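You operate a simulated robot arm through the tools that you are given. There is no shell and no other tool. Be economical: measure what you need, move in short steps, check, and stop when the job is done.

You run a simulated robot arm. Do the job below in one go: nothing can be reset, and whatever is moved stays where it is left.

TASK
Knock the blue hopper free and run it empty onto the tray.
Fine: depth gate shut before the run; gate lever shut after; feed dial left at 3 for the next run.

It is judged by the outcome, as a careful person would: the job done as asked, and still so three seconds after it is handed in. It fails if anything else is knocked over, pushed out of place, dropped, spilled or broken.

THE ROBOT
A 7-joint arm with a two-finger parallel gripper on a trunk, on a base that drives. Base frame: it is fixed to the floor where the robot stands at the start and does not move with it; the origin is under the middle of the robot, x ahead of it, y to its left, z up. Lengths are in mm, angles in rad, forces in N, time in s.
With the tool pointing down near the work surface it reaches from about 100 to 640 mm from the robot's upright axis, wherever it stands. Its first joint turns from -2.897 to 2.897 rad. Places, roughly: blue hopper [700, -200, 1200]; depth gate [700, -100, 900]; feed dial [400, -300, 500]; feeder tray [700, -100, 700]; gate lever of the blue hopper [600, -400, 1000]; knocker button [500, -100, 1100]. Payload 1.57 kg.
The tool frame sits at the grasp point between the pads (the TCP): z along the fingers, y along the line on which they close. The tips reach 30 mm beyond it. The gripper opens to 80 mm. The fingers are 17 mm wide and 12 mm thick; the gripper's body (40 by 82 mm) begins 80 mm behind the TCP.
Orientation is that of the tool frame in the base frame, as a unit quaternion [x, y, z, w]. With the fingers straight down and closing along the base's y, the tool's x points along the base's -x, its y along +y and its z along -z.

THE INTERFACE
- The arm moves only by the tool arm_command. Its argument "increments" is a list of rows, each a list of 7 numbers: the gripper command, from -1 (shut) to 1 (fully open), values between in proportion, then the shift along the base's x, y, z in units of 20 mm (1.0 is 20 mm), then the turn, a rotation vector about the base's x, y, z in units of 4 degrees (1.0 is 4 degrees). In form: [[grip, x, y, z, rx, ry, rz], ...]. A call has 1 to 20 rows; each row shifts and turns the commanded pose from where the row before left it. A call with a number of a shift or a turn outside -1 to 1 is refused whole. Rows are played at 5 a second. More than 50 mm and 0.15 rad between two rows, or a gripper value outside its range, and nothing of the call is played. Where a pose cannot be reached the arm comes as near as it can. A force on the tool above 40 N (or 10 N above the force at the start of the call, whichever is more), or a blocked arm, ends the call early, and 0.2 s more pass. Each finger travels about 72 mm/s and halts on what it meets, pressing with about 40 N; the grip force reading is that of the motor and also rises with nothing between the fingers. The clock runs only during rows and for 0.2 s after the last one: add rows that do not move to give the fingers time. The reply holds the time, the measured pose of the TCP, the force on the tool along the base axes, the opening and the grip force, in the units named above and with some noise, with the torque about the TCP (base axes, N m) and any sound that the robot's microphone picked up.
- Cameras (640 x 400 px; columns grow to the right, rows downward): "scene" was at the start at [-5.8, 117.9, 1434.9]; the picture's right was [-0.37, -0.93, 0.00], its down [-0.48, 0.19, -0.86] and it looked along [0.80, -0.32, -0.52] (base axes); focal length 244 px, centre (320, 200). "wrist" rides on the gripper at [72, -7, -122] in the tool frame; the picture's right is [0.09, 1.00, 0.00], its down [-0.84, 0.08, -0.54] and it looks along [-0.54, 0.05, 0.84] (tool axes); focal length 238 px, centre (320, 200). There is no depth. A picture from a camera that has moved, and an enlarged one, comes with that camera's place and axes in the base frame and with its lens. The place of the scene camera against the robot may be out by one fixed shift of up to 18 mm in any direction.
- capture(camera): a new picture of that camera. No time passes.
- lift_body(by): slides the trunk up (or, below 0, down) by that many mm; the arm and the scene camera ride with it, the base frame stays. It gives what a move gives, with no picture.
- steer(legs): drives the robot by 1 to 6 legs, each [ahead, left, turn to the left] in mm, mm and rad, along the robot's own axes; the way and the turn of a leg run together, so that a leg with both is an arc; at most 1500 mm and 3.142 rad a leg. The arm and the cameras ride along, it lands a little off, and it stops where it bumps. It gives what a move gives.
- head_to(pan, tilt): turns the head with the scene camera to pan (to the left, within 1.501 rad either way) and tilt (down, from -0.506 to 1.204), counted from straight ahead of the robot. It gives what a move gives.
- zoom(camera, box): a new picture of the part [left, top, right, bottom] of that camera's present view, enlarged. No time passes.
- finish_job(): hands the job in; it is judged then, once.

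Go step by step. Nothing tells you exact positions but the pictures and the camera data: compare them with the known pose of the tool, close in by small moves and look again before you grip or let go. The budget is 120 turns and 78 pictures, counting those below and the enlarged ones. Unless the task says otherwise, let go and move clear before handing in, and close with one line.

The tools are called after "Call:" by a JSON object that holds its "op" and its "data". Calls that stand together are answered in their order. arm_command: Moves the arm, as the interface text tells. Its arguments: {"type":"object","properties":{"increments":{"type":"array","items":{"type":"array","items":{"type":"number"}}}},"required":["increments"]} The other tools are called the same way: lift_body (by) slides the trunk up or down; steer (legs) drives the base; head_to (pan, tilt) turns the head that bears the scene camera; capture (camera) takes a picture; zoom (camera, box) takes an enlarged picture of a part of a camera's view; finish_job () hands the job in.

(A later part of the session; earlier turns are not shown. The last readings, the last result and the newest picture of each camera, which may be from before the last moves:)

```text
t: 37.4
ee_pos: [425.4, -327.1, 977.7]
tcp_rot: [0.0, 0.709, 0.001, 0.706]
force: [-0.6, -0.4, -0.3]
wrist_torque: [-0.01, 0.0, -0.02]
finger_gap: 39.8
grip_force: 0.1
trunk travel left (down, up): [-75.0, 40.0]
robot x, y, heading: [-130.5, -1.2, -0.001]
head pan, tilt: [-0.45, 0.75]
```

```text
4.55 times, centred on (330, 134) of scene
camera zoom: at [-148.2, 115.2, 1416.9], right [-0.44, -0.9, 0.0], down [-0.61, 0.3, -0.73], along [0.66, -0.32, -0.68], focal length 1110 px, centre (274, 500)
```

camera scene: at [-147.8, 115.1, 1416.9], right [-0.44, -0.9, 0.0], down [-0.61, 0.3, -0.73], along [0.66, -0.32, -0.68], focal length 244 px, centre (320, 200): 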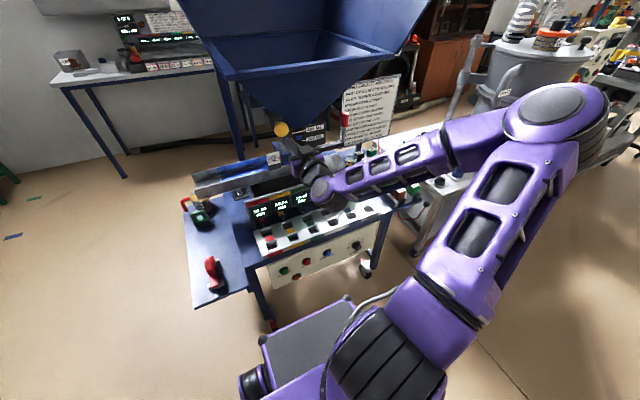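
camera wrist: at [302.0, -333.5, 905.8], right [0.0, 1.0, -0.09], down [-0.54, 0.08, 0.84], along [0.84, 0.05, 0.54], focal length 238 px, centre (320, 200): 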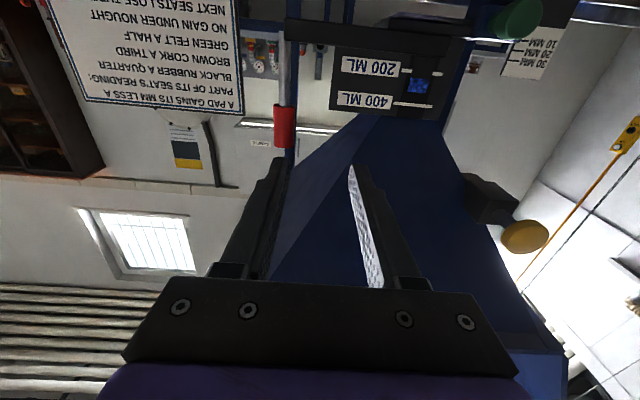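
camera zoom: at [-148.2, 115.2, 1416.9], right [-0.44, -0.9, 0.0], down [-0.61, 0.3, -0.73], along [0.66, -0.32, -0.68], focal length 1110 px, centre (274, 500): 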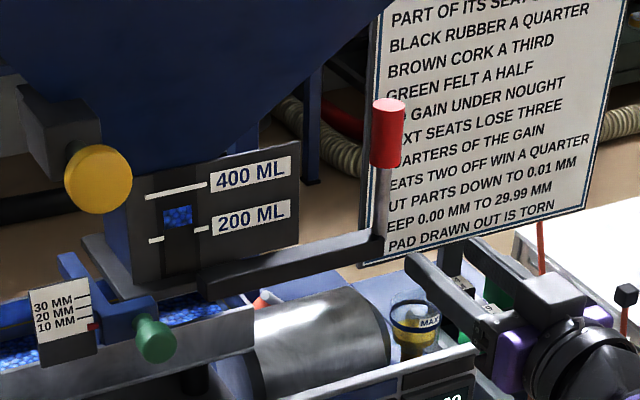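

The handle is at about [619,-373,1000]. I'll go around it with the fingers open.

Call:
{"op": "arm_command", "data": {"increments": [[0.5, 1, -0.5, 0.3, 0, 0, 0], [0.5, 1, -0.5, 0.3, 0, 0, 0], [0.5, 1, -0.5, 0.3, 0, 0, 0], [0.5, 1, -0.4, 0.2, 0, 0, 0], [0.5, 1, -0.3, 0, 0, 0, 0], [0.5, 1, -0.1, 0, 0, 0, 0], [0.5, 0.8, 0, 0, 0, 0, 0]]}}

Call:
{"op": "capture", "data": {"camera": "wrist"}}

Call:
{"op": "zoom", "data": {"camera": "scene", "box": [260, 90, 400, 178]}}

```text
t: 39.0
ee_pos: [560.9, -370.0, 1001.1]
tcp_rot: [0.001, 0.709, -0.001, 0.705]
force: [1.3, 0.3, -0.4]
wrist_torque: [0.01, 0.01, 0.0]
finger_gap: 59.9
grip_force: 0.0
trunk travel left (down, up): [-75.0, 40.0]
robot x, y, heading: [-130.1, 0.4, -0.003]
head pan, tilt: [-0.45, 0.75]
```

```text
40 pictures are left
camera wrist: at [437.7, -377.2, 929.2], right [0.0, 1.0, -0.09], down [-0.54, 0.08, 0.84], along [0.84, 0.05, 0.54], focal length 238 px, centre (320, 200)
```

wrist: 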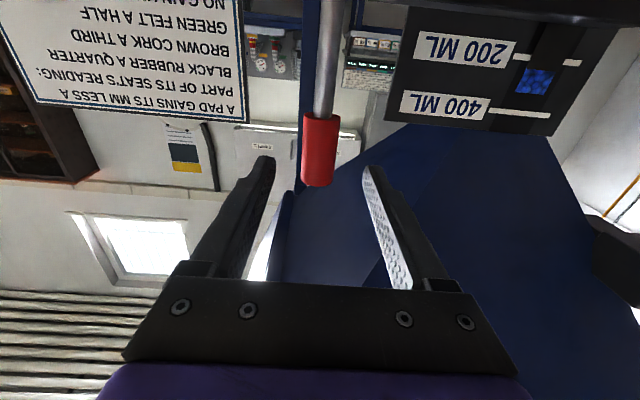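

```text
4.55 times, centred on (330, 134) of scene
camera zoom: at [-148.3, 115.0, 1416.9], right [-0.44, -0.9, 0.0], down [-0.61, 0.3, -0.73], along [0.66, -0.32, -0.68], focal length 1110 px, centre (274, 500)
```

zoom: 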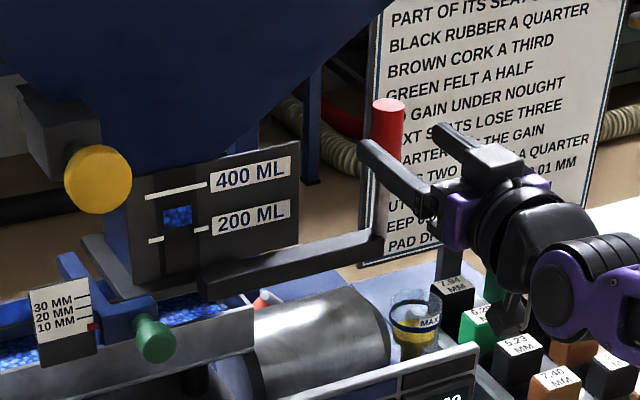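

The handle is centred. I'll advance 52 mm and close on it.

Call:
{"op": "arm_command", "data": {"increments": [[0.5, 0.9, 0, 0, 0, 0, 0], [0.5, 0.9, 0, 0, 0, 0, 0], [0.5, 0.8, 0, 0, 0, 0, 0], [-0.2, 0, 0, 0, 0, 0, 0], [-1, 0, 0, 0, 0, 0, 0], [-1, 0, 0, 0, 0, 0, 0], [-1, 0, 0, 0, 0, 0, 0]]}}

Call:
{"op": "arm_command", "data": {"increments": [[-1, -0.3, 0, 0, 0, 0, 0]]}}

Call:
{"op": "arm_command", "data": {"increments": [[-1, 0.3, 0, 0, 0, 0, 0]]}}

Call:
{"op": "arm_command", "data": {"increments": [[-1, 0, 0, 0.3, 0, 0, 0]]}}

```text
t: 40.6
ee_pos: [612.9, -371.6, 999.4]
tcp_rot: [-0.001, 0.708, 0.001, 0.706]
force: [-1.3, 8.9, -0.5]
wrist_torque: [0.09, -0.17, 0.07]
finger_gap: 26.6
grip_force: 36.8
trunk travel left (down, up): [-75.0, 40.0]
robot x, y, heading: [-136.0, 0.6, 0.001]
head pan, tilt: [-0.45, 0.75]
```

```text
t: 41.0
ee_pos: [610.0, -371.2, 1000.0]
tcp_rot: [-0.002, 0.709, 0.001, 0.706]
force: [10.6, 9.6, -0.6]
wrist_torque: [0.05, -1.09, 0.1]
finger_gap: 26.9
grip_force: 37.2
trunk travel left (down, up): [-75.0, 40.0]
robot x, y, heading: [-135.8, 2.0, -0.002]
head pan, tilt: [-0.45, 0.75]
```

```text
t: 41.4
ee_pos: [612.8, -372.5, 1001.0]
tcp_rot: [0.0, 0.709, -0.001, 0.706]
force: [-10.8, 13.4, 0.8]
wrist_torque: [0.01, 1.08, -0.03]
finger_gap: 26.3
grip_force: 37.4
trunk travel left (down, up): [-75.0, 40.0]
robot x, y, heading: [-138.0, -1.6, -0.004]
head pan, tilt: [-0.45, 0.75]
```

```text
t: 41.8
ee_pos: [612.5, -372.4, 1000.5]
tcp_rot: [0.001, 0.712, 0.0, 0.702]
force: [-11.8, 17.0, -20.4]
wrist_torque: [-0.26, -0.68, 0.01]
finger_gap: 26.5
grip_force: 37.9
trunk travel left (down, up): [-75.0, 40.0]
robot x, y, heading: [-136.2, 0.9, -0.0]
head pan, tilt: [-0.45, 0.75]
```

The handle won't lift, but it moves along x with about 10 N of friction, so the lever swings about a vertical pivot. I'll pull it toward the robot in small steps.

Call:
{"op": "arm_command", "data": {"increments": [[-1, 0, 0, -0.3, 0, 0, 0], [-1, -0.4, 0, 0, 0, 0, 0], [-1, -0.4, 0, 0, 0, 0, 0], [-1, -0.4, 0, 0, 0, 0, 0]]}}

Call:
{"op": "zoom", "data": {"camera": "scene", "box": [260, 90, 400, 178]}}

```text
t: 42.8
ee_pos: [589.8, -371.0, 1001.5]
tcp_rot: [0.0, 0.709, 0.0, 0.706]
force: [11.2, 11.3, -5.9]
wrist_torque: [0.04, -1.02, 0.03]
finger_gap: 26.8
grip_force: 37.8
trunk travel left (down, up): [-75.0, 40.0]
robot x, y, heading: [-134.4, 6.1, 0.002]
head pan, tilt: [-0.45, 0.75]
```

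```text
4.55 times, centred on (330, 134) of scene
camera zoom: at [-146.7, 115.8, 1417.0], right [-0.44, -0.9, 0.0], down [-0.61, 0.3, -0.73], along [0.66, -0.32, -0.68], focal length 1110 px, centre (274, 500)
```

zoom: 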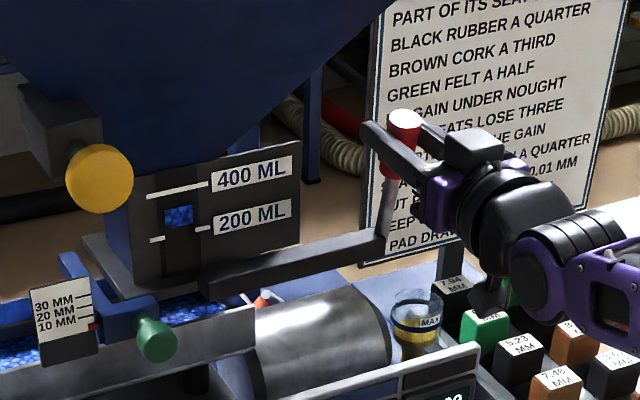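

The lever actually tips forward about the bar's own axis, with a radius of about 110 mm. I'll follow that arc toward the robot and down, in stages.

Call:
{"op": "arm_command", "data": {"increments": [[-1, -0.8, 0, -0.3, 0, 0, 0], [-1, -0.75, 0, -0.35, 0, 0, 0], [-1, -0.7, 0, -0.45, 0, 0, 0]]}}

Call:
{"op": "zoom", "data": {"camera": "scene", "box": [260, 90, 400, 178]}}

```text
t: 43.6
ee_pos: [544.7, -373.0, 982.1]
tcp_rot: [0.0, 0.707, -0.001, 0.707]
force: [7.4, 7.7, 8.7]
wrist_torque: [0.21, -1.17, 0.11]
finger_gap: 26.9
grip_force: 37.2
trunk travel left (down, up): [-75.0, 40.0]
robot x, y, heading: [-133.6, -5.0, -0.005]
head pan, tilt: [-0.45, 0.75]
```

```text
4.55 times, centred on (330, 134) of scene
camera zoom: at [-148.5, 116.1, 1417.0], right [-0.44, -0.9, 0.0], down [-0.61, 0.3, -0.73], along [0.66, -0.32, -0.68], focal length 1110 px, centre (274, 500)
```

zoom: 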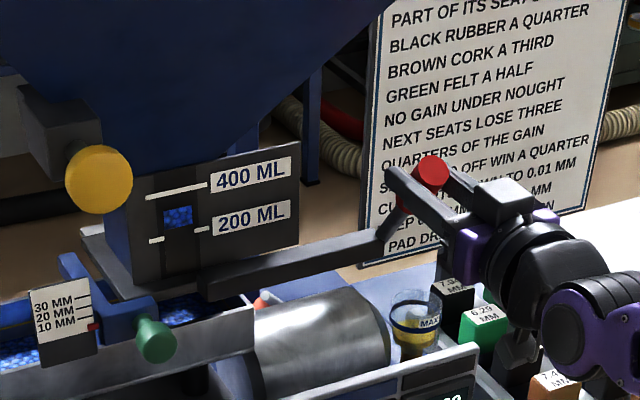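

The lever follows smoothly and the window is still blue. I'll continue along the arc.

Call:
{"op": "arm_command", "data": {"increments": [[-1, -0.65, 0, -0.5, 0, 0, 0], [-1, -0.55, 0, -0.6, 0, 0, 0], [-1, -0.45, 0, -0.7, 0, 0, 0], [-1, -0.33, 0, -0.75, 0, 0, 0]]}}

Call:
{"op": "zoom", "data": {"camera": "scene", "box": [230, 100, 390, 200]}}

```text
t: 44.4
ee_pos: [519.9, -371.4, 957.8]
tcp_rot: [-0.001, 0.703, -0.001, 0.711]
force: [8.6, -2.7, 1.2]
wrist_torque: [0.06, 0.76, 0.29]
finger_gap: 26.7
grip_force: 37.4
trunk travel left (down, up): [-75.0, 40.0]
robot x, y, heading: [-131.7, 1.6, -0.003]
head pan, tilt: [-0.45, 0.75]
stopped in row 3: the force on the tool passed its limit at 85 N (the readings are from after the stop); the commanded pose is now the measured one
```

```text
4.00 times, centred on (310, 150) of scene
camera zoom: at [-146.9, 114.9, 1416.6], right [-0.44, -0.9, 0.0], down [-0.61, 0.3, -0.73], along [0.66, -0.32, -0.68], focal length 976 px, centre (360, 400)
```

zoom: 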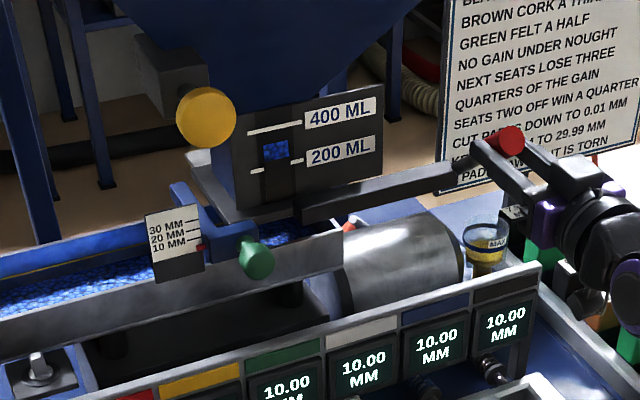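

The lever hit its end stop at about 55 degrees, so the gate is open, and the grain is still bridged. I'll release, back off and check that the lever stays put.

Call:
{"op": "arm_command", "data": {"increments": [[0.5, 0, 0, 0, 0, 0, 0], [0.5, 0, 0, 0, 0, 0, 0], [0.5, 0, 0, 0, 0, 0, 0], [0.5, -1, 0, 0, 0, 0, 0], [0.5, -1, 0, 0, 0, 0, 0], [0.5, -1, 0, 0, 0, 0, 0], [0.5, -1, 0, 0, 0, 0, 0], [0.5, -1, 0, 0, 0, 0, 0]]}}

Call:
{"op": "capture", "data": {"camera": "wrist"}}

Call:
{"op": "zoom", "data": {"camera": "scene", "box": [230, 100, 390, 200]}}

```text
t: 46.2
ee_pos: [420.0, -370.1, 958.8]
tcp_rot: [-0.002, 0.703, 0.0, 0.711]
force: [-0.7, 0.4, -0.1]
wrist_torque: [0.0, 0.01, 0.02]
finger_gap: 60.0
grip_force: 0.1
trunk travel left (down, up): [-75.0, 40.0]
robot x, y, heading: [-128.3, -0.3, -0.001]
head pan, tilt: [-0.45, 0.75]
```

```text
35 pictures are left
camera wrist: at [297.7, -377.7, 885.6], right [0.0, 1.0, -0.1], down [-0.55, 0.08, 0.83], along [0.83, 0.05, 0.55], focal length 238 px, centre (320, 200)
```

wrist: 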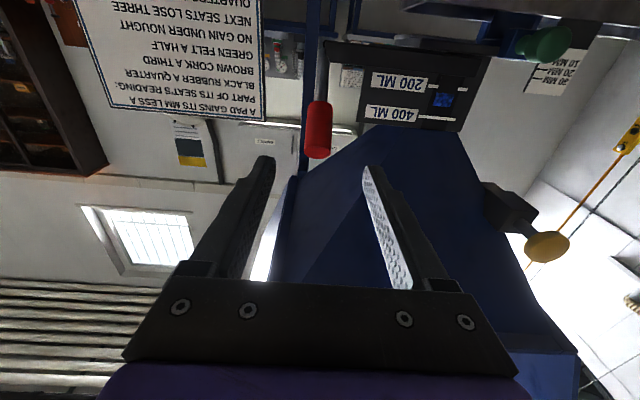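

```text
4.00 times, centred on (310, 150) of scene
camera zoom: at [-147.5, 115.0, 1416.9], right [-0.44, -0.9, 0.0], down [-0.61, 0.3, -0.73], along [0.66, -0.32, -0.68], focal length 976 px, centre (360, 400)
```

zoom: 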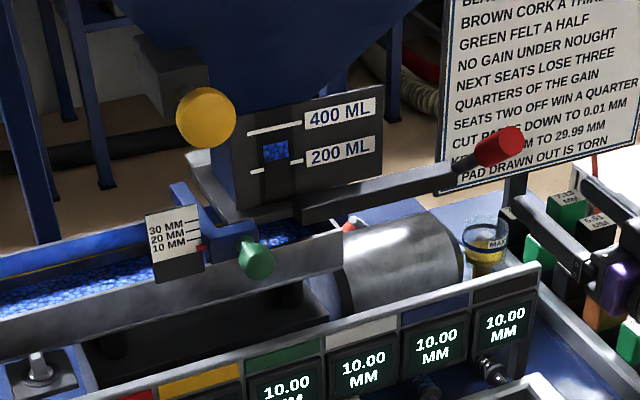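

The lever stays open and the grain is still hung up. I'll return to the knocker and press it with the gate open.

Call:
{"op": "arm_command", "data": {"increments": [[-1, 0, 1, 0.4, 0, 0, 0], [-1, 0, 1, 0.4, 0, 0, 0], [-1, 0, 1, 0.4, 0, 0, 0], [-1, 0, 1, 0.4, 0, 0, 0], [-1, 0, 1, 0.4, 0, 0, 0], [-1, 0, 1, 0.4, 0, 0, 0], [-1, 0, 1, 0.4, 0, 0, 0], [-1, 0, 1, 0.4, 0, 0, 0], [-1, 0, 1, 0.4, 0, 0, 0], [-1, 0, 1, 0.4, 0, 0, 0], [-1, 0, 1, 0.4, 0, 0, 0], [-1, 0, 1, 0.4, 0, 0, 0], [-1, 0, 1, 0.2, 0, 0, 0], [-1, 0, 1, 0, 0, 0, 0], [-1, 0, 0, 0, 0, 0, 0]]}}

```text
t: 49.4
ee_pos: [417.1, -93.0, 1056.8]
tcp_rot: [-0.001, 0.703, -0.001, 0.711]
force: [-0.6, -0.4, 0.1]
wrist_torque: [0.01, 0.01, 0.01]
finger_gap: 0.2
grip_force: 21.2
trunk travel left (down, up): [-75.0, 40.0]
robot x, y, heading: [-132.3, -0.8, -0.002]
head pan, tilt: [-0.45, 0.75]
```

The tool is back in front of the knocker. I'll press it in to its stop and release.

Call:
{"op": "arm_command", "data": {"increments": [[-1, 1, 0.1, 0.1, 0, 0, 0], [-1, 1, 0.1, 0, 0, 0, 0], [-1, 1, 0, 0, 0, 0, 0], [-1, 0.85, 0, 0, 0, 0, 0], [-1, 0, 0, 0, 0, 0, 0]]}}

Call:
{"op": "zoom", "data": {"camera": "scene", "box": [230, 100, 390, 200]}}

Call:
{"op": "arm_command", "data": {"increments": [[-1, -1, 0, 0, 0, 0, 0], [-1, -1, 0, 0, 0, 0, 0], [-1, -1, 0, 0, 0, 0, 0], [-1, -0.6, 0, 0, 0, 0, 0]]}}

Call:
{"op": "zoom", "data": {"camera": "scene", "box": [230, 100, 390, 200]}}

```text
t: 50.6
ee_pos: [494.3, -90.0, 1062.6]
tcp_rot: [-0.001, 0.704, 0.0, 0.71]
force: [-19.2, -2.9, -7.4]
wrist_torque: [-0.04, 0.36, -0.05]
finger_gap: 0.1
grip_force: 21.3
trunk travel left (down, up): [-75.0, 40.0]
robot x, y, heading: [-132.7, -2.7, -0.002]
head pan, tilt: [-0.45, 0.75]
```

```text
4.00 times, centred on (310, 150) of scene
camera zoom: at [-149.1, 114.7, 1416.8], right [-0.44, -0.9, 0.0], down [-0.61, 0.3, -0.73], along [0.66, -0.32, -0.68], focal length 976 px, centre (360, 400)
```

zoom: 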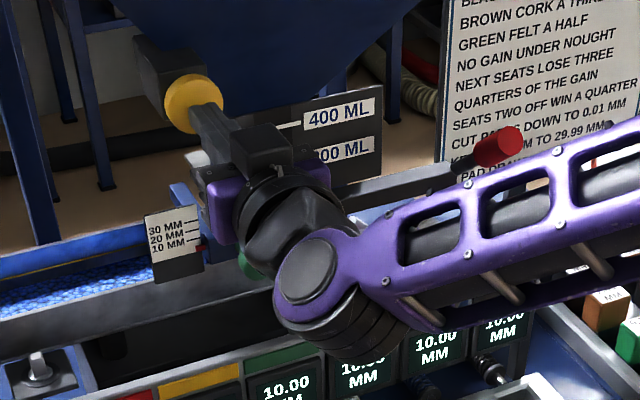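

```text
t: 51.6
ee_pos: [425.0, -86.9, 1061.0]
tcp_rot: [-0.001, 0.703, -0.001, 0.711]
force: [-0.1, 0.5, 0.7]
wrist_torque: [0.02, 0.01, -0.03]
finger_gap: 0.1
grip_force: 21.7
trunk travel left (down, up): [-75.0, 40.0]
robot x, y, heading: [-131.5, -1.4, -0.002]
head pan, tilt: [-0.45, 0.75]
```

```text
4.00 times, centred on (310, 150) of scene
camera zoom: at [-147.7, 114.9, 1416.9], right [-0.44, -0.9, 0.0], down [-0.61, 0.3, -0.73], along [0.66, -0.32, -0.68], focal length 976 px, centre (360, 400)
```

zoom: 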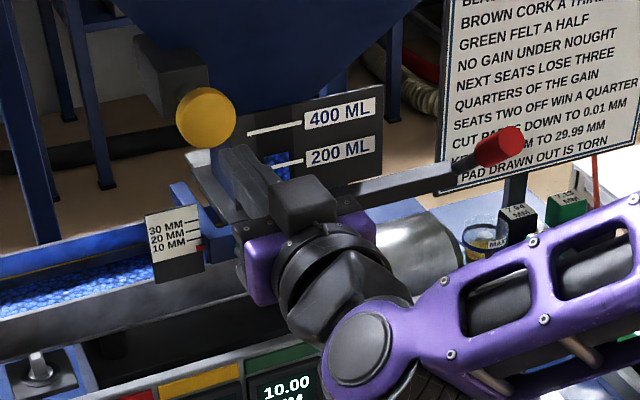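

The blue column has dropped below the 200 mark, so the hopper is free. I'll move back to the lever and watch it run.

Call:
{"op": "arm_command", "data": {"increments": [[-1, 0, -1, -0.4, 0, 0, 0], [-1, 0, -1, -0.4, 0, 0, 0], [-1, 0, -1, -0.4, 0, 0, 0], [-1, 0, -1, -0.4, 0, 0, 0], [-1, 0, -1, -0.4, 0, 0, 0], [-1, 0, -1, -0.4, 0, 0, 0], [0.5, 0, -1, -0.4, 0, 0, 0], [0.5, 0, -1, -0.4, 0, 0, 0], [0.5, 0, -1, -0.4, 0, 0, 0], [0.5, 0, -1, -0.4, 0, 0, 0], [0.5, 0, -1, -0.4, 0, 0, 0], [0.5, 0, -1, -0.4, 0, 0, 0], [0.5, 0, -1, -0.2, 0, 0, 0], [0.5, 0, -1, 0, 0, 0, 0], [0.5, 0, 0, 0, 0, 0, 0]]}}

Call:
{"op": "zoom", "data": {"camera": "scene", "box": [230, 100, 390, 200]}}

```text
t: 54.8
ee_pos: [426.7, -369.4, 959.7]
tcp_rot: [-0.001, 0.703, -0.001, 0.711]
force: [-0.4, 0.6, 0.9]
wrist_torque: [0.05, 0.0, -0.04]
finger_gap: 60.2
grip_force: 0.0
trunk travel left (down, up): [-75.0, 40.0]
robot x, y, heading: [-134.4, 0.3, -0.003]
head pan, tilt: [-0.45, 0.75]
```

```text
4.00 times, centred on (310, 150) of scene
camera zoom: at [-147.7, 114.9, 1416.9], right [-0.44, -0.9, 0.0], down [-0.61, 0.3, -0.73], along [0.66, -0.32, -0.68], focal length 976 px, centre (360, 400)
```

zoom: 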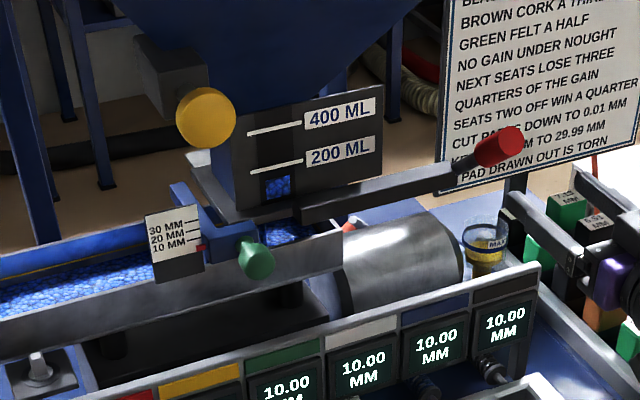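

The level has fallen to about 100 ml and it is running. I'll wait.

Call:
{"op": "arm_command", "data": {"increments": [[0.5, 0, 0, 0, 0, 0, 0], [0.5, 0, 0, 0, 0, 0, 0], [0.5, 0, 0, 0, 0, 0, 0], [0.5, 0, 0, 0, 0, 0, 0], [0.5, 0, 0, 0, 0, 0, 0], [0.5, 0, 0, 0, 0, 0, 0], [0.5, 0, 0, 0, 0, 0, 0], [0.5, 0, 0, 0, 0, 0, 0], [0.5, 0, 0, 0, 0, 0, 0], [0.5, 0, 0, 0, 0, 0, 0], [0.5, 0, 0, 0, 0, 0, 0], [0.5, 0, 0, 0, 0, 0, 0], [0.5, 0, 0, 0, 0, 0, 0], [0.5, 0, 0, 0, 0, 0, 0], [0.5, 0, 0, 0, 0, 0, 0], [0.5, 0, 0, 0, 0, 0, 0], [0.5, 0, 0, 0, 0, 0, 0], [0.5, 0, 0, 0, 0, 0, 0], [0.5, 0, 0, 0, 0, 0, 0], [0.5, 0, 0, 0, 0, 0, 0]]}}

Call:
{"op": "zoom", "data": {"camera": "scene", "box": [230, 100, 390, 200]}}

```text
t: 59.0
ee_pos: [426.1, -367.6, 961.3]
tcp_rot: [-0.001, 0.703, -0.001, 0.711]
force: [-0.3, 0.0, 0.7]
wrist_torque: [-0.01, 0.03, 0.0]
finger_gap: 60.3
grip_force: 0.1
trunk travel left (down, up): [-75.0, 40.0]
robot x, y, heading: [-133.2, -3.5, -0.008]
head pan, tilt: [-0.45, 0.75]
```

```text
4.00 times, centred on (310, 150) of scene
camera zoom: at [-147.7, 114.9, 1416.9], right [-0.44, -0.9, 0.0], down [-0.61, 0.3, -0.73], along [0.66, -0.32, -0.68], focal length 976 px, centre (360, 400)
```

zoom: 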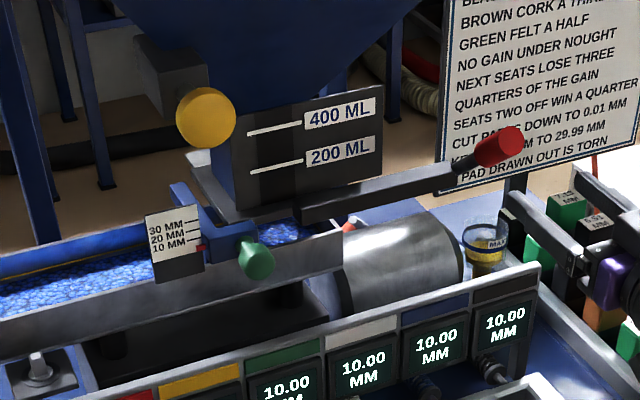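

The window is empty, so the hopper has run out. I'll take the handle again to shut the gate.

Call:
{"op": "arm_command", "data": {"increments": [[0.5, 1, -0.1, 0, 0, 0, 0], [0.5, 1, -0.1, 0, 0, 0, 0], [0.5, 1, 0, 0, 0, 0, 0], [0.5, 1, 0, 0, 0, 0, 0], [0.5, 0.7, 0, -0.1, 0, 0, 0], [-0.2, 0, 0, 0, 0, 0, 0], [-1, 0, 0, 0, 0, 0, 0], [-1, 0, 0, 0, 0, 0, 0], [-1, 0, 0, 0, 0, 0, 0]]}}

Call:
{"op": "zoom", "data": {"camera": "scene", "box": [230, 100, 390, 200]}}

```text
t: 61.0
ee_pos: [519.6, -372.0, 957.2]
tcp_rot: [-0.002, 0.703, -0.001, 0.712]
force: [2.0, -0.3, 0.1]
wrist_torque: [0.03, -0.17, 0.1]
finger_gap: 26.8
grip_force: 37.0
trunk travel left (down, up): [-75.0, 40.0]
robot x, y, heading: [-135.0, -0.3, -0.003]
head pan, tilt: [-0.45, 0.75]
```

```text
4.00 times, centred on (310, 150) of scene
camera zoom: at [-147.5, 114.9, 1416.9], right [-0.44, -0.9, 0.0], down [-0.61, 0.3, -0.73], along [0.66, -0.32, -0.68], focal length 976 px, centre (360, 400)
```

zoom: 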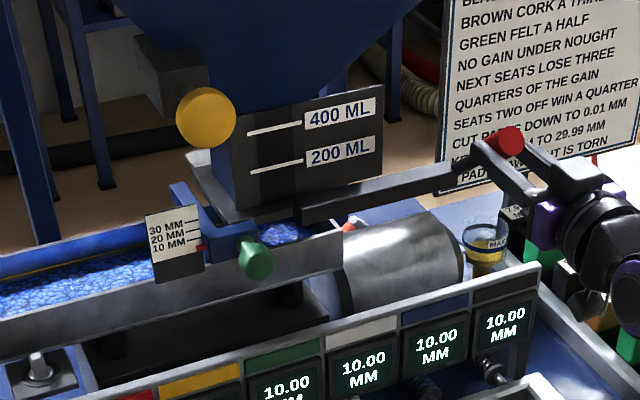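

The handle is gripped. I'll swing it back up the arc to shut.

Call:
{"op": "arm_command", "data": {"increments": [[-1, 0.65, 0, 0.68, 0, 0, 0], [-1, 0.68, 0, 0.53, 0, 0, 0], [-1, 0.73, 0, 0.42, 0, 0, 0], [-1, 0.79, 0, 0.31, 0, 0, 0], [-1, 0.82, 0, 0.18, 0, 0, 0], [-1, 0.84, 0, 0.06, 0, 0, 0]]}}

Call:
{"op": "arm_command", "data": {"increments": [[-1, 0.3, 0, 0, 0, 0, 0], [-1, 0.3, 0, 0, 0, 0, 0]]}}

Call:
{"op": "zoom", "data": {"camera": "scene", "box": [230, 90, 390, 190]}}

```text
t: 62.4
ee_pos: [606.1, -371.2, 1003.2]
tcp_rot: [-0.001, 0.702, -0.001, 0.712]
force: [-33.1, 11.8, -8.8]
wrist_torque: [0.38, 0.17, 0.13]
finger_gap: 26.9
grip_force: 37.8
trunk travel left (down, up): [-75.0, 40.0]
robot x, y, heading: [-131.2, 2.0, -0.002]
head pan, tilt: [-0.45, 0.75]
```

```text
t: 63.0
ee_pos: [619.7, -372.0, 1003.8]
tcp_rot: [-0.002, 0.701, -0.001, 0.713]
force: [-32.3, 13.7, -3.2]
wrist_torque: [0.38, -0.07, 0.03]
finger_gap: 26.9
grip_force: 37.8
trunk travel left (down, up): [-75.0, 40.0]
robot x, y, heading: [-131.3, -0.6, 0.0]
head pan, tilt: [-0.45, 0.75]
```

```text
4.00 times, centred on (310, 140) of scene
camera zoom: at [-150.3, 116.0, 1416.9], right [-0.44, -0.9, 0.0], down [-0.61, 0.3, -0.73], along [0.66, -0.32, -0.68], focal length 976 px, centre (360, 440)
```

zoom: 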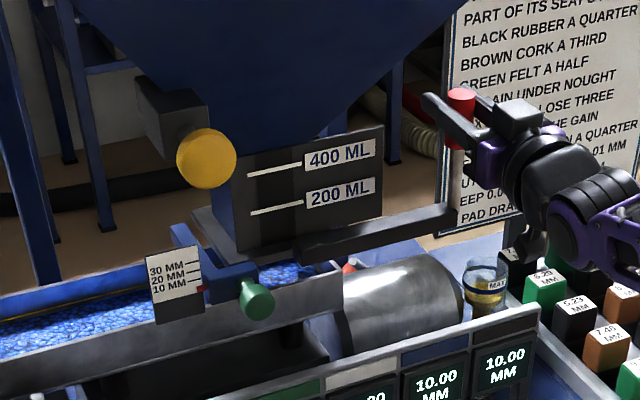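

The handle is near upright with 32 N of resistance. I'll release, back off and compare it with its original position.

Call:
{"op": "arm_command", "data": {"increments": [[0.5, 0, 0, 0, 0, 0, 0], [0.5, 0, 0, 0, 0, 0, 0], [0.5, 0, 0, 0, 0, 0, 0], [0.5, -1, 0, 0, 0, 0, 0], [0.5, -1, 0, 0, 0, 0, 0], [0.5, -1, 0, 0, 0, 0, 0], [0.5, -1, 0, 0, 0, 0, 0], [0.5, -1, 0, 0, 0, 0, 0], [0.5, -1, 0, 0, 0, 0, 0], [0.5, -1, 0, 0, 0, 0, 0]]}}

Call:
{"op": "zoom", "data": {"camera": "scene", "box": [260, 90, 400, 178]}}

```text
t: 65.2
ee_pos: [479.0, -373.8, 1003.2]
tcp_rot: [-0.002, 0.703, 0.0, 0.711]
force: [0.2, -0.1, 0.1]
wrist_torque: [-0.02, -0.05, 0.01]
finger_gap: 60.0
grip_force: 0.0
trunk travel left (down, up): [-75.0, 40.0]
robot x, y, heading: [-133.8, -0.6, -0.003]
head pan, tilt: [-0.45, 0.75]
```

```text
4.55 times, centred on (330, 134) of scene
camera zoom: at [-147.5, 115.0, 1416.9], right [-0.44, -0.9, 0.0], down [-0.61, 0.3, -0.73], along [0.66, -0.32, -0.68], focal length 1110 px, centre (274, 500)
```

zoom: 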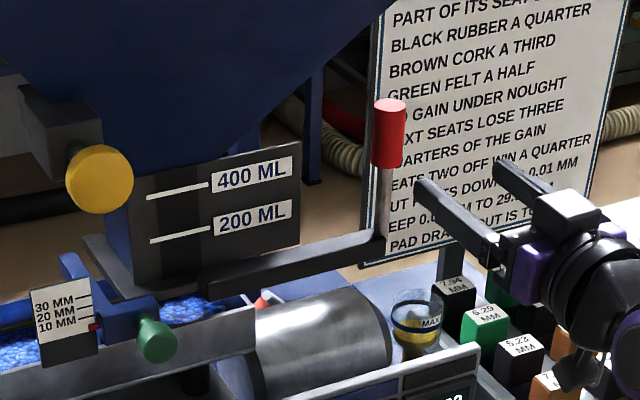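

It looks practically the same as the original shut position. To be certain, I'll push the handle against its stop with closed fingertips.

Call:
{"op": "arm_command", "data": {"increments": [[-1, 1, 0, 0, 0, 0, 0], [-1, 1, 0, 0, 0, 0, 0], [-1, 1, 0, 0, 0, 0, 0], [-1, 0.7, 0, 0, 0, 0, 0], [-1, 0, 0, 0, 0, 0, 0]]}}

Call:
{"op": "arm_command", "data": {"increments": [[-1, 0.4, 0, 0, 0, 0, 0], [-1, 0.4, 0, 0, 0, 0, 0], [-1, 0.4, 0, 0, 0, 0, 0], [-1, 0.4, 0, 0, 0, 0, 0]]}}

Call:
{"op": "zoom", "data": {"camera": "scene", "box": [260, 90, 400, 178]}}

```text
t: 66.4
ee_pos: [554.0, -374.5, 1001.9]
tcp_rot: [-0.002, 0.703, -0.001, 0.711]
force: [-1.0, 0.5, 0.6]
wrist_torque: [-0.02, 0.0, 0.03]
finger_gap: 0.0
grip_force: 20.8
trunk travel left (down, up): [-75.0, 40.0]
robot x, y, heading: [-131.0, 0.9, 0.0]
head pan, tilt: [-0.45, 0.75]
```

```text
t: 67.1
ee_pos: [571.5, -371.8, 1002.7]
tcp_rot: [-0.001, 0.702, -0.001, 0.712]
force: [-23.9, 8.0, 4.6]
wrist_torque: [0.12, 0.08, 0.24]
finger_gap: 0.0
grip_force: 21.3
trunk travel left (down, up): [-75.0, 40.0]
robot x, y, heading: [-131.4, 1.7, -0.008]
head pan, tilt: [-0.45, 0.75]
stopped in row 3: the force on the tool passed its limit at 53 N (the readings are from after the stop); the commanded pose is now the measured one
```

```text
4.55 times, centred on (330, 134) of scene
camera zoom: at [-151.0, 116.1, 1416.9], right [-0.44, -0.9, 0.0], down [-0.61, 0.3, -0.73], along [0.66, -0.32, -0.68], focal length 1110 px, centre (274, 500)
```

zoom: 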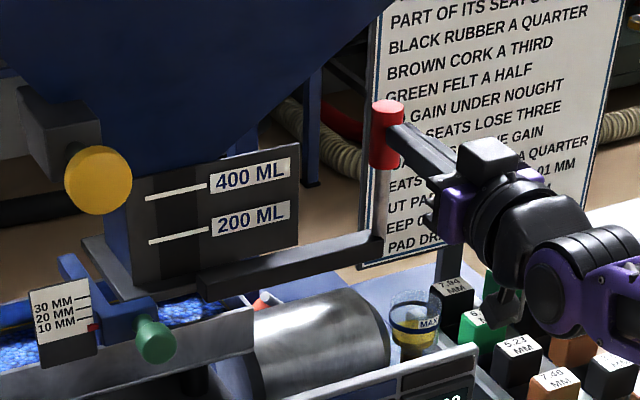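

The gate is shut at its hard stop. Next is the feed dial: I'll back away, lower the trunk, and tilt the tool 45° down in front of the panel.

Call:
{"op": "arm_command", "data": {"increments": [[-1, -1, 0, 0, 0, 0, 0], [-1, -1, 0, 0, 0, 0, 0], [-1, -1, 0, 0, 0, 0, 0], [-1, -1, 0, 0, 0, 0, 0], [-1, -1, 0, 0, 0, 0, 0], [-1, -1, 0, 0, 0, 0, 0], [-1, -1, 0, 0, 0, 0, 0], [-1, -1, 0, 0, 0, 0, 0], [-1, -1, 0, 0, 0, 0, 0]]}}

Call:
{"op": "lift_body", "data": {"by": -75}}

Call:
{"op": "arm_command", "data": {"increments": [[-1, -0.4, 0, -1, 0, 0.8, 0], [-1, -0.4, 0, -1, 0, 0.8, 0], [-1, -0.4, 0, -1, 0, 0.8, 0], [-1, -0.4, 0, -1, 0, 0.8, 0], [-1, -0.4, 0, -1, 0, 0.8, 0], [-1, -0.4, 0, -1, 0, 0.8, 0], [-1, -0.4, 0, -1, 0, 0.8, 0], [-1, -0.4, 0, -1, 0, 0.8, 0], [-1, -0.4, 0, -1, 0, 0.8, 0], [-1, -0.4, 0, -1, 0, 0.8, 0], [0, -0.2, 0, -1, 0, 0.8, 0], [0, 0, 0, -1, 0, 0.8, 0], [0, 0, 0, -1, 0, 0.8, 0], [0, 0, 0, -1, 0, 0.8, 0]]}}

Call:
{"op": "capture", "data": {"camera": "wrist"}}

Call:
{"op": "capture", "data": {"camera": "scene"}}

```text
t: 69.1
ee_pos: [392.7, -371.2, 1001.1]
tcp_rot: [-0.001, 0.705, 0.0, 0.709]
force: [-0.1, -0.6, 0.4]
wrist_torque: [-0.01, -0.03, 0.01]
finger_gap: 0.1
grip_force: 21.0
trunk travel left (down, up): [-75.0, 40.0]
robot x, y, heading: [-132.0, -1.2, -0.001]
head pan, tilt: [-0.45, 0.75]
```

```text
t: 70.3
ee_pos: [393.5, -372.0, 926.6]
tcp_rot: [-0.001, 0.704, -0.001, 0.71]
force: [-0.3, 0.2, 0.0]
wrist_torque: [0.03, 0.0, 0.0]
finger_gap: 0.0
grip_force: 21.3
trunk travel left (down, up): [0.0, 115.0]
robot x, y, heading: [-131.3, 0.5, -0.004]
head pan, tilt: [-0.45, 0.75]
```

```text
t: 73.3
ee_pos: [307.3, -371.5, 647.0]
tcp_rot: [-0.001, 0.922, 0.0, 0.388]
force: [-0.1, -0.5, -0.4]
wrist_torque: [-0.01, -0.01, 0.03]
finger_gap: 39.9
grip_force: 0.1
trunk travel left (down, up): [0.0, 115.0]
robot x, y, heading: [-132.2, 0.4, -0.007]
head pan, tilt: [-0.45, 0.75]
```

```text
25 pictures are left
camera wrist: at [168.0, -378.1, 679.4], right [-0.06, 1.0, -0.07], down [0.2, 0.08, 0.98], along [0.98, 0.05, -0.2], focal length 238 px, centre (320, 200)
```

wrist: 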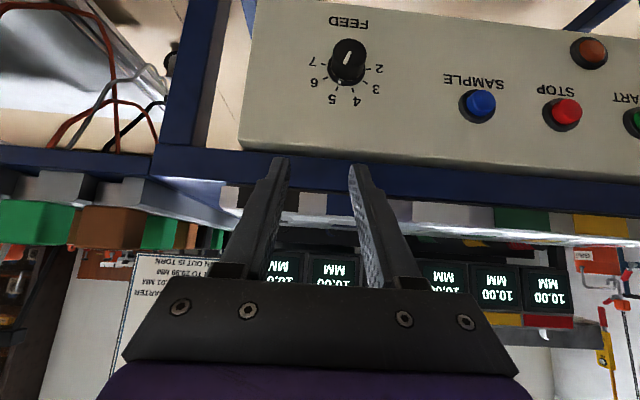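

```text
24 pictures are left
camera scene: at [-148.2, 115.1, 1341.9], right [-0.44, -0.9, 0.0], down [-0.61, 0.3, -0.73], along [0.66, -0.32, -0.68], focal length 244 px, centre (320, 200)
```

scene: 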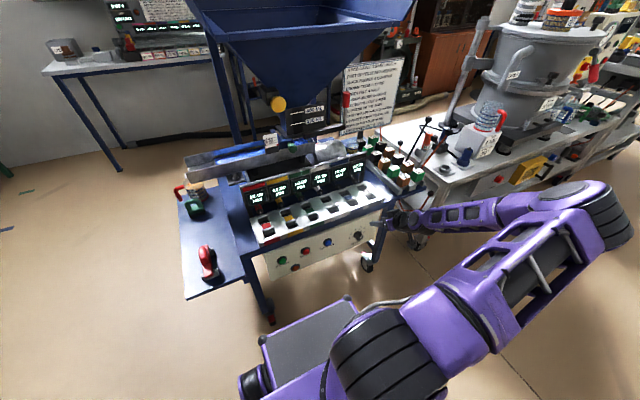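

This is a good view of the panel (upside-down). I'll enlarge the dial.

Call:
{"op": "zoom", "data": {"camera": "wrist", "box": [290, 5, 410, 115]}}

```text
3.64 times, centred on (350, 60) of wrist
camera zoom: at [168.0, -378.1, 679.4], right [-0.06, 1.0, -0.07], down [0.2, 0.08, 0.98], along [0.98, 0.05, -0.2], focal length 867 px, centre (211, 709)
```

zoom: 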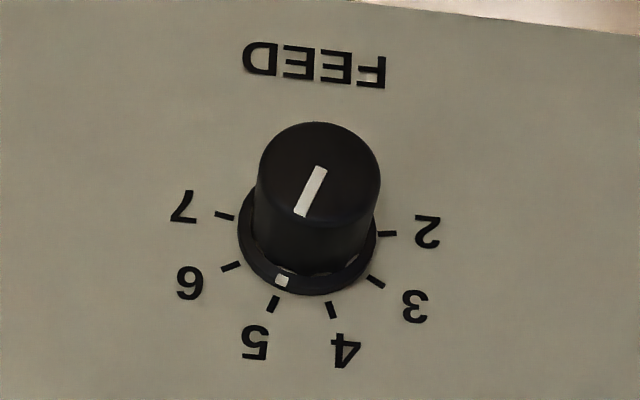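

The dial points at 5, the target is 3, and the marks are about 40° apart. The dial base is at about [396,-348,483] on a nearly vertical panel that leans back about 12°. I'll back the robot 100 mm and line the tool up with the dial's axis.

Call:
{"op": "steer", "data": {"legs": [[-100, 0, 0]]}}

Call:
{"op": "arm_command", "data": {"increments": [[0.3, 0.4, 0.12, -0.72, 0, -0.84, 0], [0.3, 0.4, 0.12, -0.72, 0, -0.84, 0], [0.3, 0.4, 0.12, -0.72, 0, -0.84, 0], [0.3, 0.4, 0.12, -0.72, 0, -0.84, 0], [0.3, 0.4, 0.12, -0.72, 0, -0.84, 0], [0.3, 0.4, 0.12, -0.72, 0, -0.84, 0], [0.3, 0.4, 0.12, -0.72, 0, -0.84, 0], [0.3, 0.4, 0.12, -0.72, 0, -0.84, 0], [0.3, 0.4, 0.12, -0.72, 0, -0.84, 0], [0.3, 0.4, 0.12, -0.72, 0, -0.84, 0]]}}

Call:
{"op": "capture", "data": {"camera": "wrist"}}

Call:
{"op": "capture", "data": {"camera": "scene"}}

```text
t: 74.4
ee_pos: [206.4, -370.3, 646.7]
tcp_rot: [-0.001, 0.922, 0.0, 0.388]
force: [-0.4, -0.8, 0.6]
wrist_torque: [-0.02, 0.02, 0.0]
finger_gap: 40.0
grip_force: 0.1
trunk travel left (down, up): [0.0, 115.0]
robot x, y, heading: [-230.4, 1.3, -0.004]
head pan, tilt: [-0.45, 0.75]
```

```text
t: 76.6
ee_pos: [277.8, -335.2, 659.4]
tcp_rot: [0.001, 0.771, -0.001, 0.637]
force: [-0.1, 0.3, 0.4]
wrist_torque: [-0.01, 0.0, 0.02]
finger_gap: 52.0
grip_force: 0.1
out of reach, approached as far as the arm can: row 5, 6, 7, 8, 9, 10
trunk travel left (down, up): [0.0, 115.0]
robot x, y, heading: [-233.5, -0.9, -0.002]
head pan, tilt: [-0.45, 0.75]
```

```text
22 pictures are left
camera wrist: at [143.0, -342.7, 610.9], right [-0.02, 1.0, -0.09], down [-0.37, 0.08, 0.92], along [0.93, 0.05, 0.37], focal length 238 px, centre (320, 200)
```

wrist: 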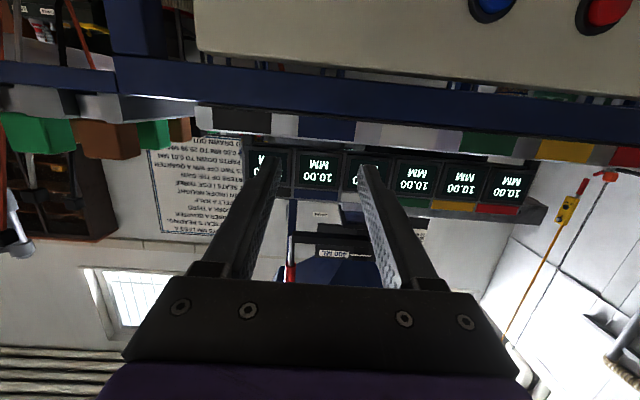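

```text
21 pictures are left
camera scene: at [-247.7, 115.4, 1341.9], right [-0.44, -0.9, 0.0], down [-0.61, 0.3, -0.73], along [0.66, -0.32, -0.68], focal length 244 px, centre (320, 200)
```

scene: 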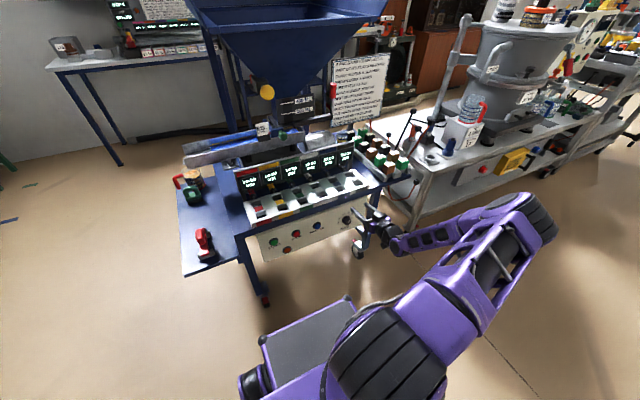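

The arm can't level the tool this low from here. If I move the robot right and back, the dial will be straight ahead with the arm stretched. The floor there is clear.

Call:
{"op": "steer", "data": {"legs": [[-70, 0, 0], [0, -310, 0]]}}

Call:
{"op": "capture", "data": {"camera": "scene"}}

```text
t: 80.8
ee_pos: [206.6, -651.2, 658.7]
tcp_rot: [0.0, 0.771, -0.001, 0.636]
force: [0.4, -0.1, -0.1]
wrist_torque: [0.0, -0.01, 0.0]
finger_gap: 52.2
grip_force: 0.0
trunk travel left (down, up): [0.0, 115.0]
robot x, y, heading: [-304.4, -312.1, -0.002]
head pan, tilt: [-0.45, 0.75]
```

```text
20 pictures are left
camera scene: at [-318.5, -198.3, 1341.9], right [-0.44, -0.9, 0.0], down [-0.61, 0.3, -0.73], along [0.66, -0.32, -0.68], focal length 244 px, centre (320, 200)
```

scene: 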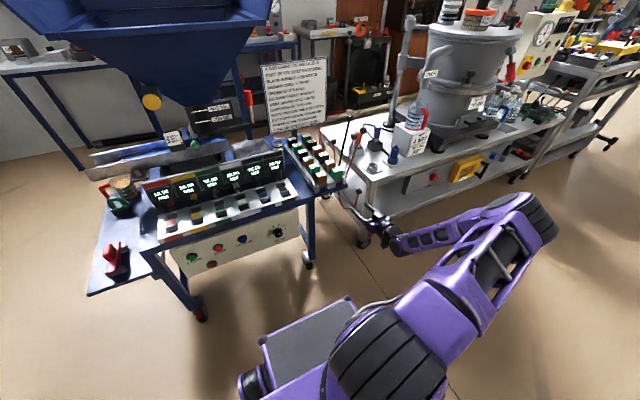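

The tool is already pitched about 11° down. I'll bring it across to the front of the dial and down.

Call:
{"op": "arm_command", "data": {"increments": [[0.3, 0, 1, 0, 0, 0, 0], [0.3, 0, 1, 0, 0, 0, 0], [0.3, 0, 1, 0, 0, 0, 0], [0.3, 0, 1, 0, 0, 0, 0], [0.3, 0, 1, 0, 0, 0, 0], [0.3, 0, 1, 0, 0, 0, 0], [0.3, 0, 1, 0, 0, 0, 0], [0.3, 0, 1, 0, 0, 0, 0], [0.3, 0.5, 1, 0, 0, 0, 0], [0.3, 0.5, 1, 0, 0, 0, 0], [0.3, 0.5, 1, 0, 0, 0, 0], [0.3, 0.5, 1, 0, 0, 0, 0], [0.3, 0.5, 1, 0, 0, 0, 0], [0.3, 0.5, 1, 0, 0, 0, 0], [0.3, 0.5, 1, 0, 0, 0, 0]]}}

Call:
{"op": "arm_command", "data": {"increments": [[0.3, 0, 0, -0.8, 0, 0, 0], [0.3, 0, 0, -0.8, 0, 0, 0], [0.3, 0, 0, -0.8, 0, 0, 0], [0.3, 0, 0, -0.8, 0, 0, 0], [0.3, 0, 0, -0.8, 0, 0, 0], [0.3, 0, 0, -0.8, 0, 0, 0], [0.3, 0, 0, -0.8, 0, 0, 0], [0.3, 0, 0, -0.8, 0, 0, 0], [0.3, 0, 0, -0.8, 0, 0, 0]]}}

Call:
{"op": "capture", "data": {"camera": "wrist"}}

```text
t: 84.0
ee_pos: [277.7, -350.6, 666.9]
tcp_rot: [0.001, 0.772, -0.001, 0.636]
force: [0.0, -0.3, -0.1]
wrist_torque: [0.02, -0.05, 0.02]
finger_gap: 52.2
grip_force: 0.1
out of reach, approached as far as the arm can: row 6, 8
trunk travel left (down, up): [0.0, 115.0]
robot x, y, heading: [-303.9, -313.7, -0.004]
head pan, tilt: [-0.45, 0.75]
```

```text
t: 86.0
ee_pos: [282.1, -349.9, 663.2]
tcp_rot: [0.0, 0.772, -0.001, 0.636]
force: [0.1, -0.6, 0.4]
wrist_torque: [0.01, 0.04, -0.03]
finger_gap: 52.0
grip_force: 0.0
out of reach, approached as far as the arm can: row 1, 2, 3, 4, 5, 6, 7, 8, 9
trunk travel left (down, up): [0.0, 115.0]
robot x, y, heading: [-301.5, -314.3, -0.003]
head pan, tilt: [-0.45, 0.75]
```

```text
19 pictures are left
camera wrist: at [146.3, -356.8, 615.2], right [-0.02, 1.0, -0.09], down [-0.37, 0.08, 0.92], along [0.93, 0.05, 0.37], focal length 238 px, centre (320, 200)
```

wrist: 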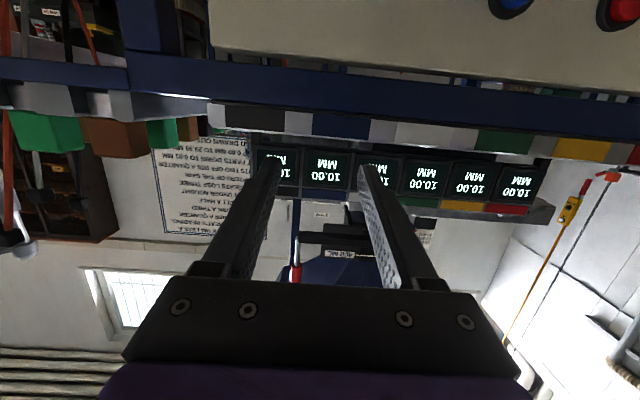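

At this pitch, going lower needs a more stretched arm (radius of roughly 750–820 mm). I'll back off 150 mm more, then extend and descend.

Call:
{"op": "steer", "data": {"legs": [[-150, 0, 0]]}}

Call:
{"op": "arm_command", "data": {"increments": [[0.3, 1, 0, 0, 0, 0, 0], [0.3, 1, 0, 0, 0, 0, 0], [0.3, 1, 0, 0, 0, 0, 0], [0.3, 1, 0, 0, 0, 0, 0], [0.3, 1, 0, 0, 0, 0, 0], [0.3, 1, 0, 0, 0, 0, 0], [0.3, 0.8, 0, -0.2, 0, 0, 0], [0.3, 0.2, 0, -0.8, 0, 0, 0], [0.3, 0.2, 0, -0.8, 0, 0, 0], [0.3, 0.2, 0, -0.8, 0, 0, 0], [0.3, 0.2, 0, -0.8, 0, 0, 0], [0.3, 0.2, 0, -0.8, 0, 0, 0], [0.3, 0.2, 0, -0.8, 0, 0, 0], [0.3, 0, 0, -0.8, 0, 0, 0], [0.3, 0, 0, -0.8, 0, 0, 0], [0.3, 0, 0, -0.8, 0, 0, 0]]}}

Call:
{"op": "capture", "data": {"camera": "wrist"}}

```text
t: 87.4
ee_pos: [131.5, -351.9, 662.5]
tcp_rot: [0.002, 0.772, -0.002, 0.636]
force: [0.3, -0.2, -0.4]
wrist_torque: [-0.03, -0.01, 0.01]
finger_gap: 52.1
grip_force: 0.0
trunk travel left (down, up): [0.0, 115.0]
robot x, y, heading: [-456.2, -313.8, -0.011]
head pan, tilt: [-0.45, 0.75]
```

```text
t: 90.8
ee_pos: [263.5, -351.4, 664.9]
tcp_rot: [0.001, 0.772, -0.002, 0.636]
force: [-0.1, 0.0, -0.6]
wrist_torque: [0.01, 0.0, 0.01]
finger_gap: 52.0
grip_force: 0.1
out of reach, approached as far as the arm can: row 7, 8, 9, 10, 11, 12, 13, 14, 15, 16
trunk travel left (down, up): [0.0, 115.0]
robot x, y, heading: [-454.1, -312.3, -0.005]
head pan, tilt: [-0.45, 0.75]
```

```text
18 pictures are left
camera wrist: at [128.3, -357.2, 617.7], right [-0.01, 1.0, -0.09], down [-0.37, 0.08, 0.93], along [0.93, 0.05, 0.37], focal length 238 px, centre (320, 200)
```

wrist: 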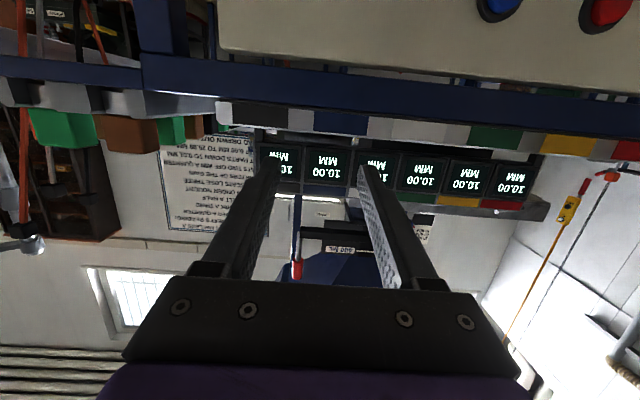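

The arm won't level out this low at any distance, so I'll approach the dial with the tool pitched about 45° down and turn it in small regrips. I'll retract and pitch the tool, then drive back in.

Call:
{"op": "arm_command", "data": {"increments": [[0.3, -0.7, 0, 0.2, 0, 0.85, 0], [0.3, -0.7, 0, 0.2, 0, 0.85, 0], [0.3, -0.7, 0, 0.2, 0, 0.85, 0], [0.3, -0.7, 0, 0, 0, 0.85, 0], [0.3, -0.7, 0, 0, 0, 0.85, 0], [0.3, -0.7, 0, 0, 0, 0.85, 0], [0.3, -0.7, 0, 0, 0, 0.85, 0], [0.3, -0.7, 0, 0, 0, 0.85, 0], [0.3, -0.7, 0, 0, 0, 0.85, 0], [0.3, -0.7, 0, 0, 0, 0.85, 0]]}}

Call:
{"op": "steer", "data": {"legs": [[165, 0, 0]]}}

Call:
{"op": "arm_command", "data": {"increments": [[0.3, 0, 0, -1, 0, 0, 0], [0.3, 0, 0, -1, 0, 0, 0], [0.3, 0, 0, -1, 0, 0, 0], [0.3, 0, 0, -1, 0, 0, 0], [0.3, 0, 0, -1, 0, 0, 0], [0.3, 0, 0, -1, 0, 0, 0]]}}

Call:
{"op": "capture", "data": {"camera": "wrist"}}

```text
t: 93.0
ee_pos: [121.9, -353.6, 679.0]
tcp_rot: [0.001, 0.924, -0.002, 0.382]
force: [0.6, 0.0, 0.1]
wrist_torque: [0.0, 0.04, -0.01]
finger_gap: 52.1
grip_force: 0.0
trunk travel left (down, up): [0.0, 115.0]
robot x, y, heading: [-452.4, -312.4, -0.003]
head pan, tilt: [-0.45, 0.75]
```

```text
t: 94.5
ee_pos: [289.9, -354.9, 677.8]
tcp_rot: [0.001, 0.924, -0.002, 0.383]
force: [0.2, 0.1, -0.9]
wrist_torque: [0.01, 0.01, 0.01]
finger_gap: 52.2
grip_force: 0.0
trunk travel left (down, up): [0.0, 115.0]
robot x, y, heading: [-285.9, -314.2, -0.009]
head pan, tilt: [-0.45, 0.75]
```

```text
t: 95.9
ee_pos: [290.7, -354.9, 558.4]
tcp_rot: [0.001, 0.924, -0.003, 0.383]
force: [0.4, -0.8, 0.0]
wrist_torque: [-0.01, -0.01, -0.02]
finger_gap: 52.1
grip_force: 0.0
trunk travel left (down, up): [0.0, 115.0]
robot x, y, heading: [-289.4, -317.9, -0.007]
head pan, tilt: [-0.45, 0.75]
```

```text
17 pictures are left
camera wrist: at [151.7, -360.6, 593.9], right [-0.06, 1.0, -0.07], down [0.21, 0.08, 0.97], along [0.98, 0.05, -0.21], focal length 238 px, centre (320, 200)
```

wrist: 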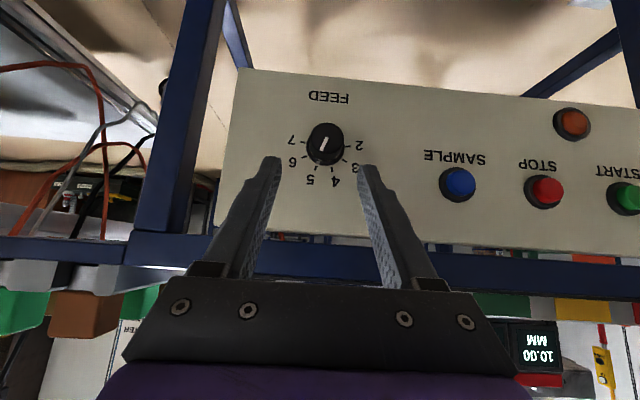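

The dial is right between the fingers. I'll close in most of the way and check.

Call:
{"op": "arm_command", "data": {"increments": [[0.3, 0.7, 0.1, -0.55, 0, 0, 0], [0.3, 0.7, 0.1, -0.55, 0, 0, 0], [0.3, 0.7, 0.1, -0.55, 0, 0, 0], [0.3, 0, 0, 0, 0, 0, 0]]}}

Call:
{"op": "capture", "data": {"camera": "wrist"}}

Call:
{"op": "zoom", "data": {"camera": "scene", "box": [210, 190, 370, 290]}}

```text
t: 96.9
ee_pos: [316.1, -349.1, 540.8]
tcp_rot: [0.001, 0.924, -0.002, 0.382]
force: [-0.7, 0.5, 0.5]
wrist_torque: [0.01, 0.02, 0.02]
finger_gap: 52.3
grip_force: 0.1
out of reach, approached as far as the arm can: row 2, 3
trunk travel left (down, up): [0.0, 115.0]
robot x, y, heading: [-288.6, -313.7, -0.006]
head pan, tilt: [-0.45, 0.75]
```

```text
16 pictures are left
camera wrist: at [177.5, -354.3, 576.8], right [-0.06, 1.0, -0.07], down [0.21, 0.08, 0.97], along [0.98, 0.05, -0.21], focal length 238 px, centre (320, 200)
```

wrist: 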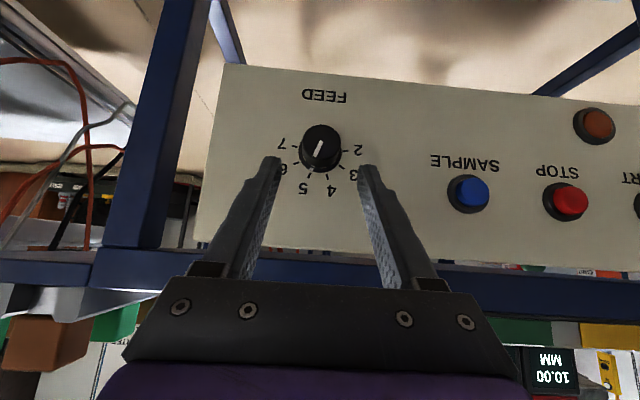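

```text
4.00 times, centred on (290, 240) of scene
camera zoom: at [-301.0, -198.6, 1341.9], right [-0.44, -0.9, 0.0], down [-0.61, 0.3, -0.73], along [0.66, -0.32, -0.68], focal length 976 px, centre (440, 40)
```

zoom: 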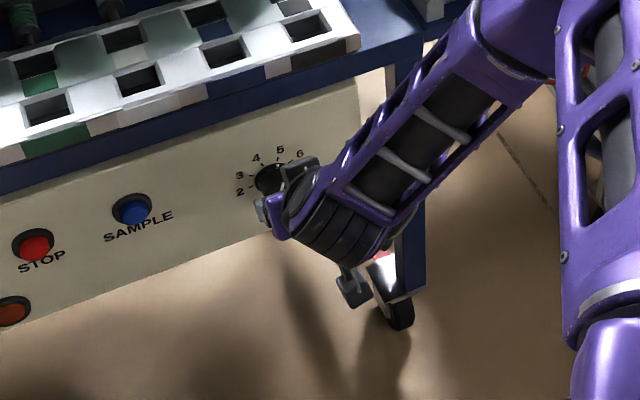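

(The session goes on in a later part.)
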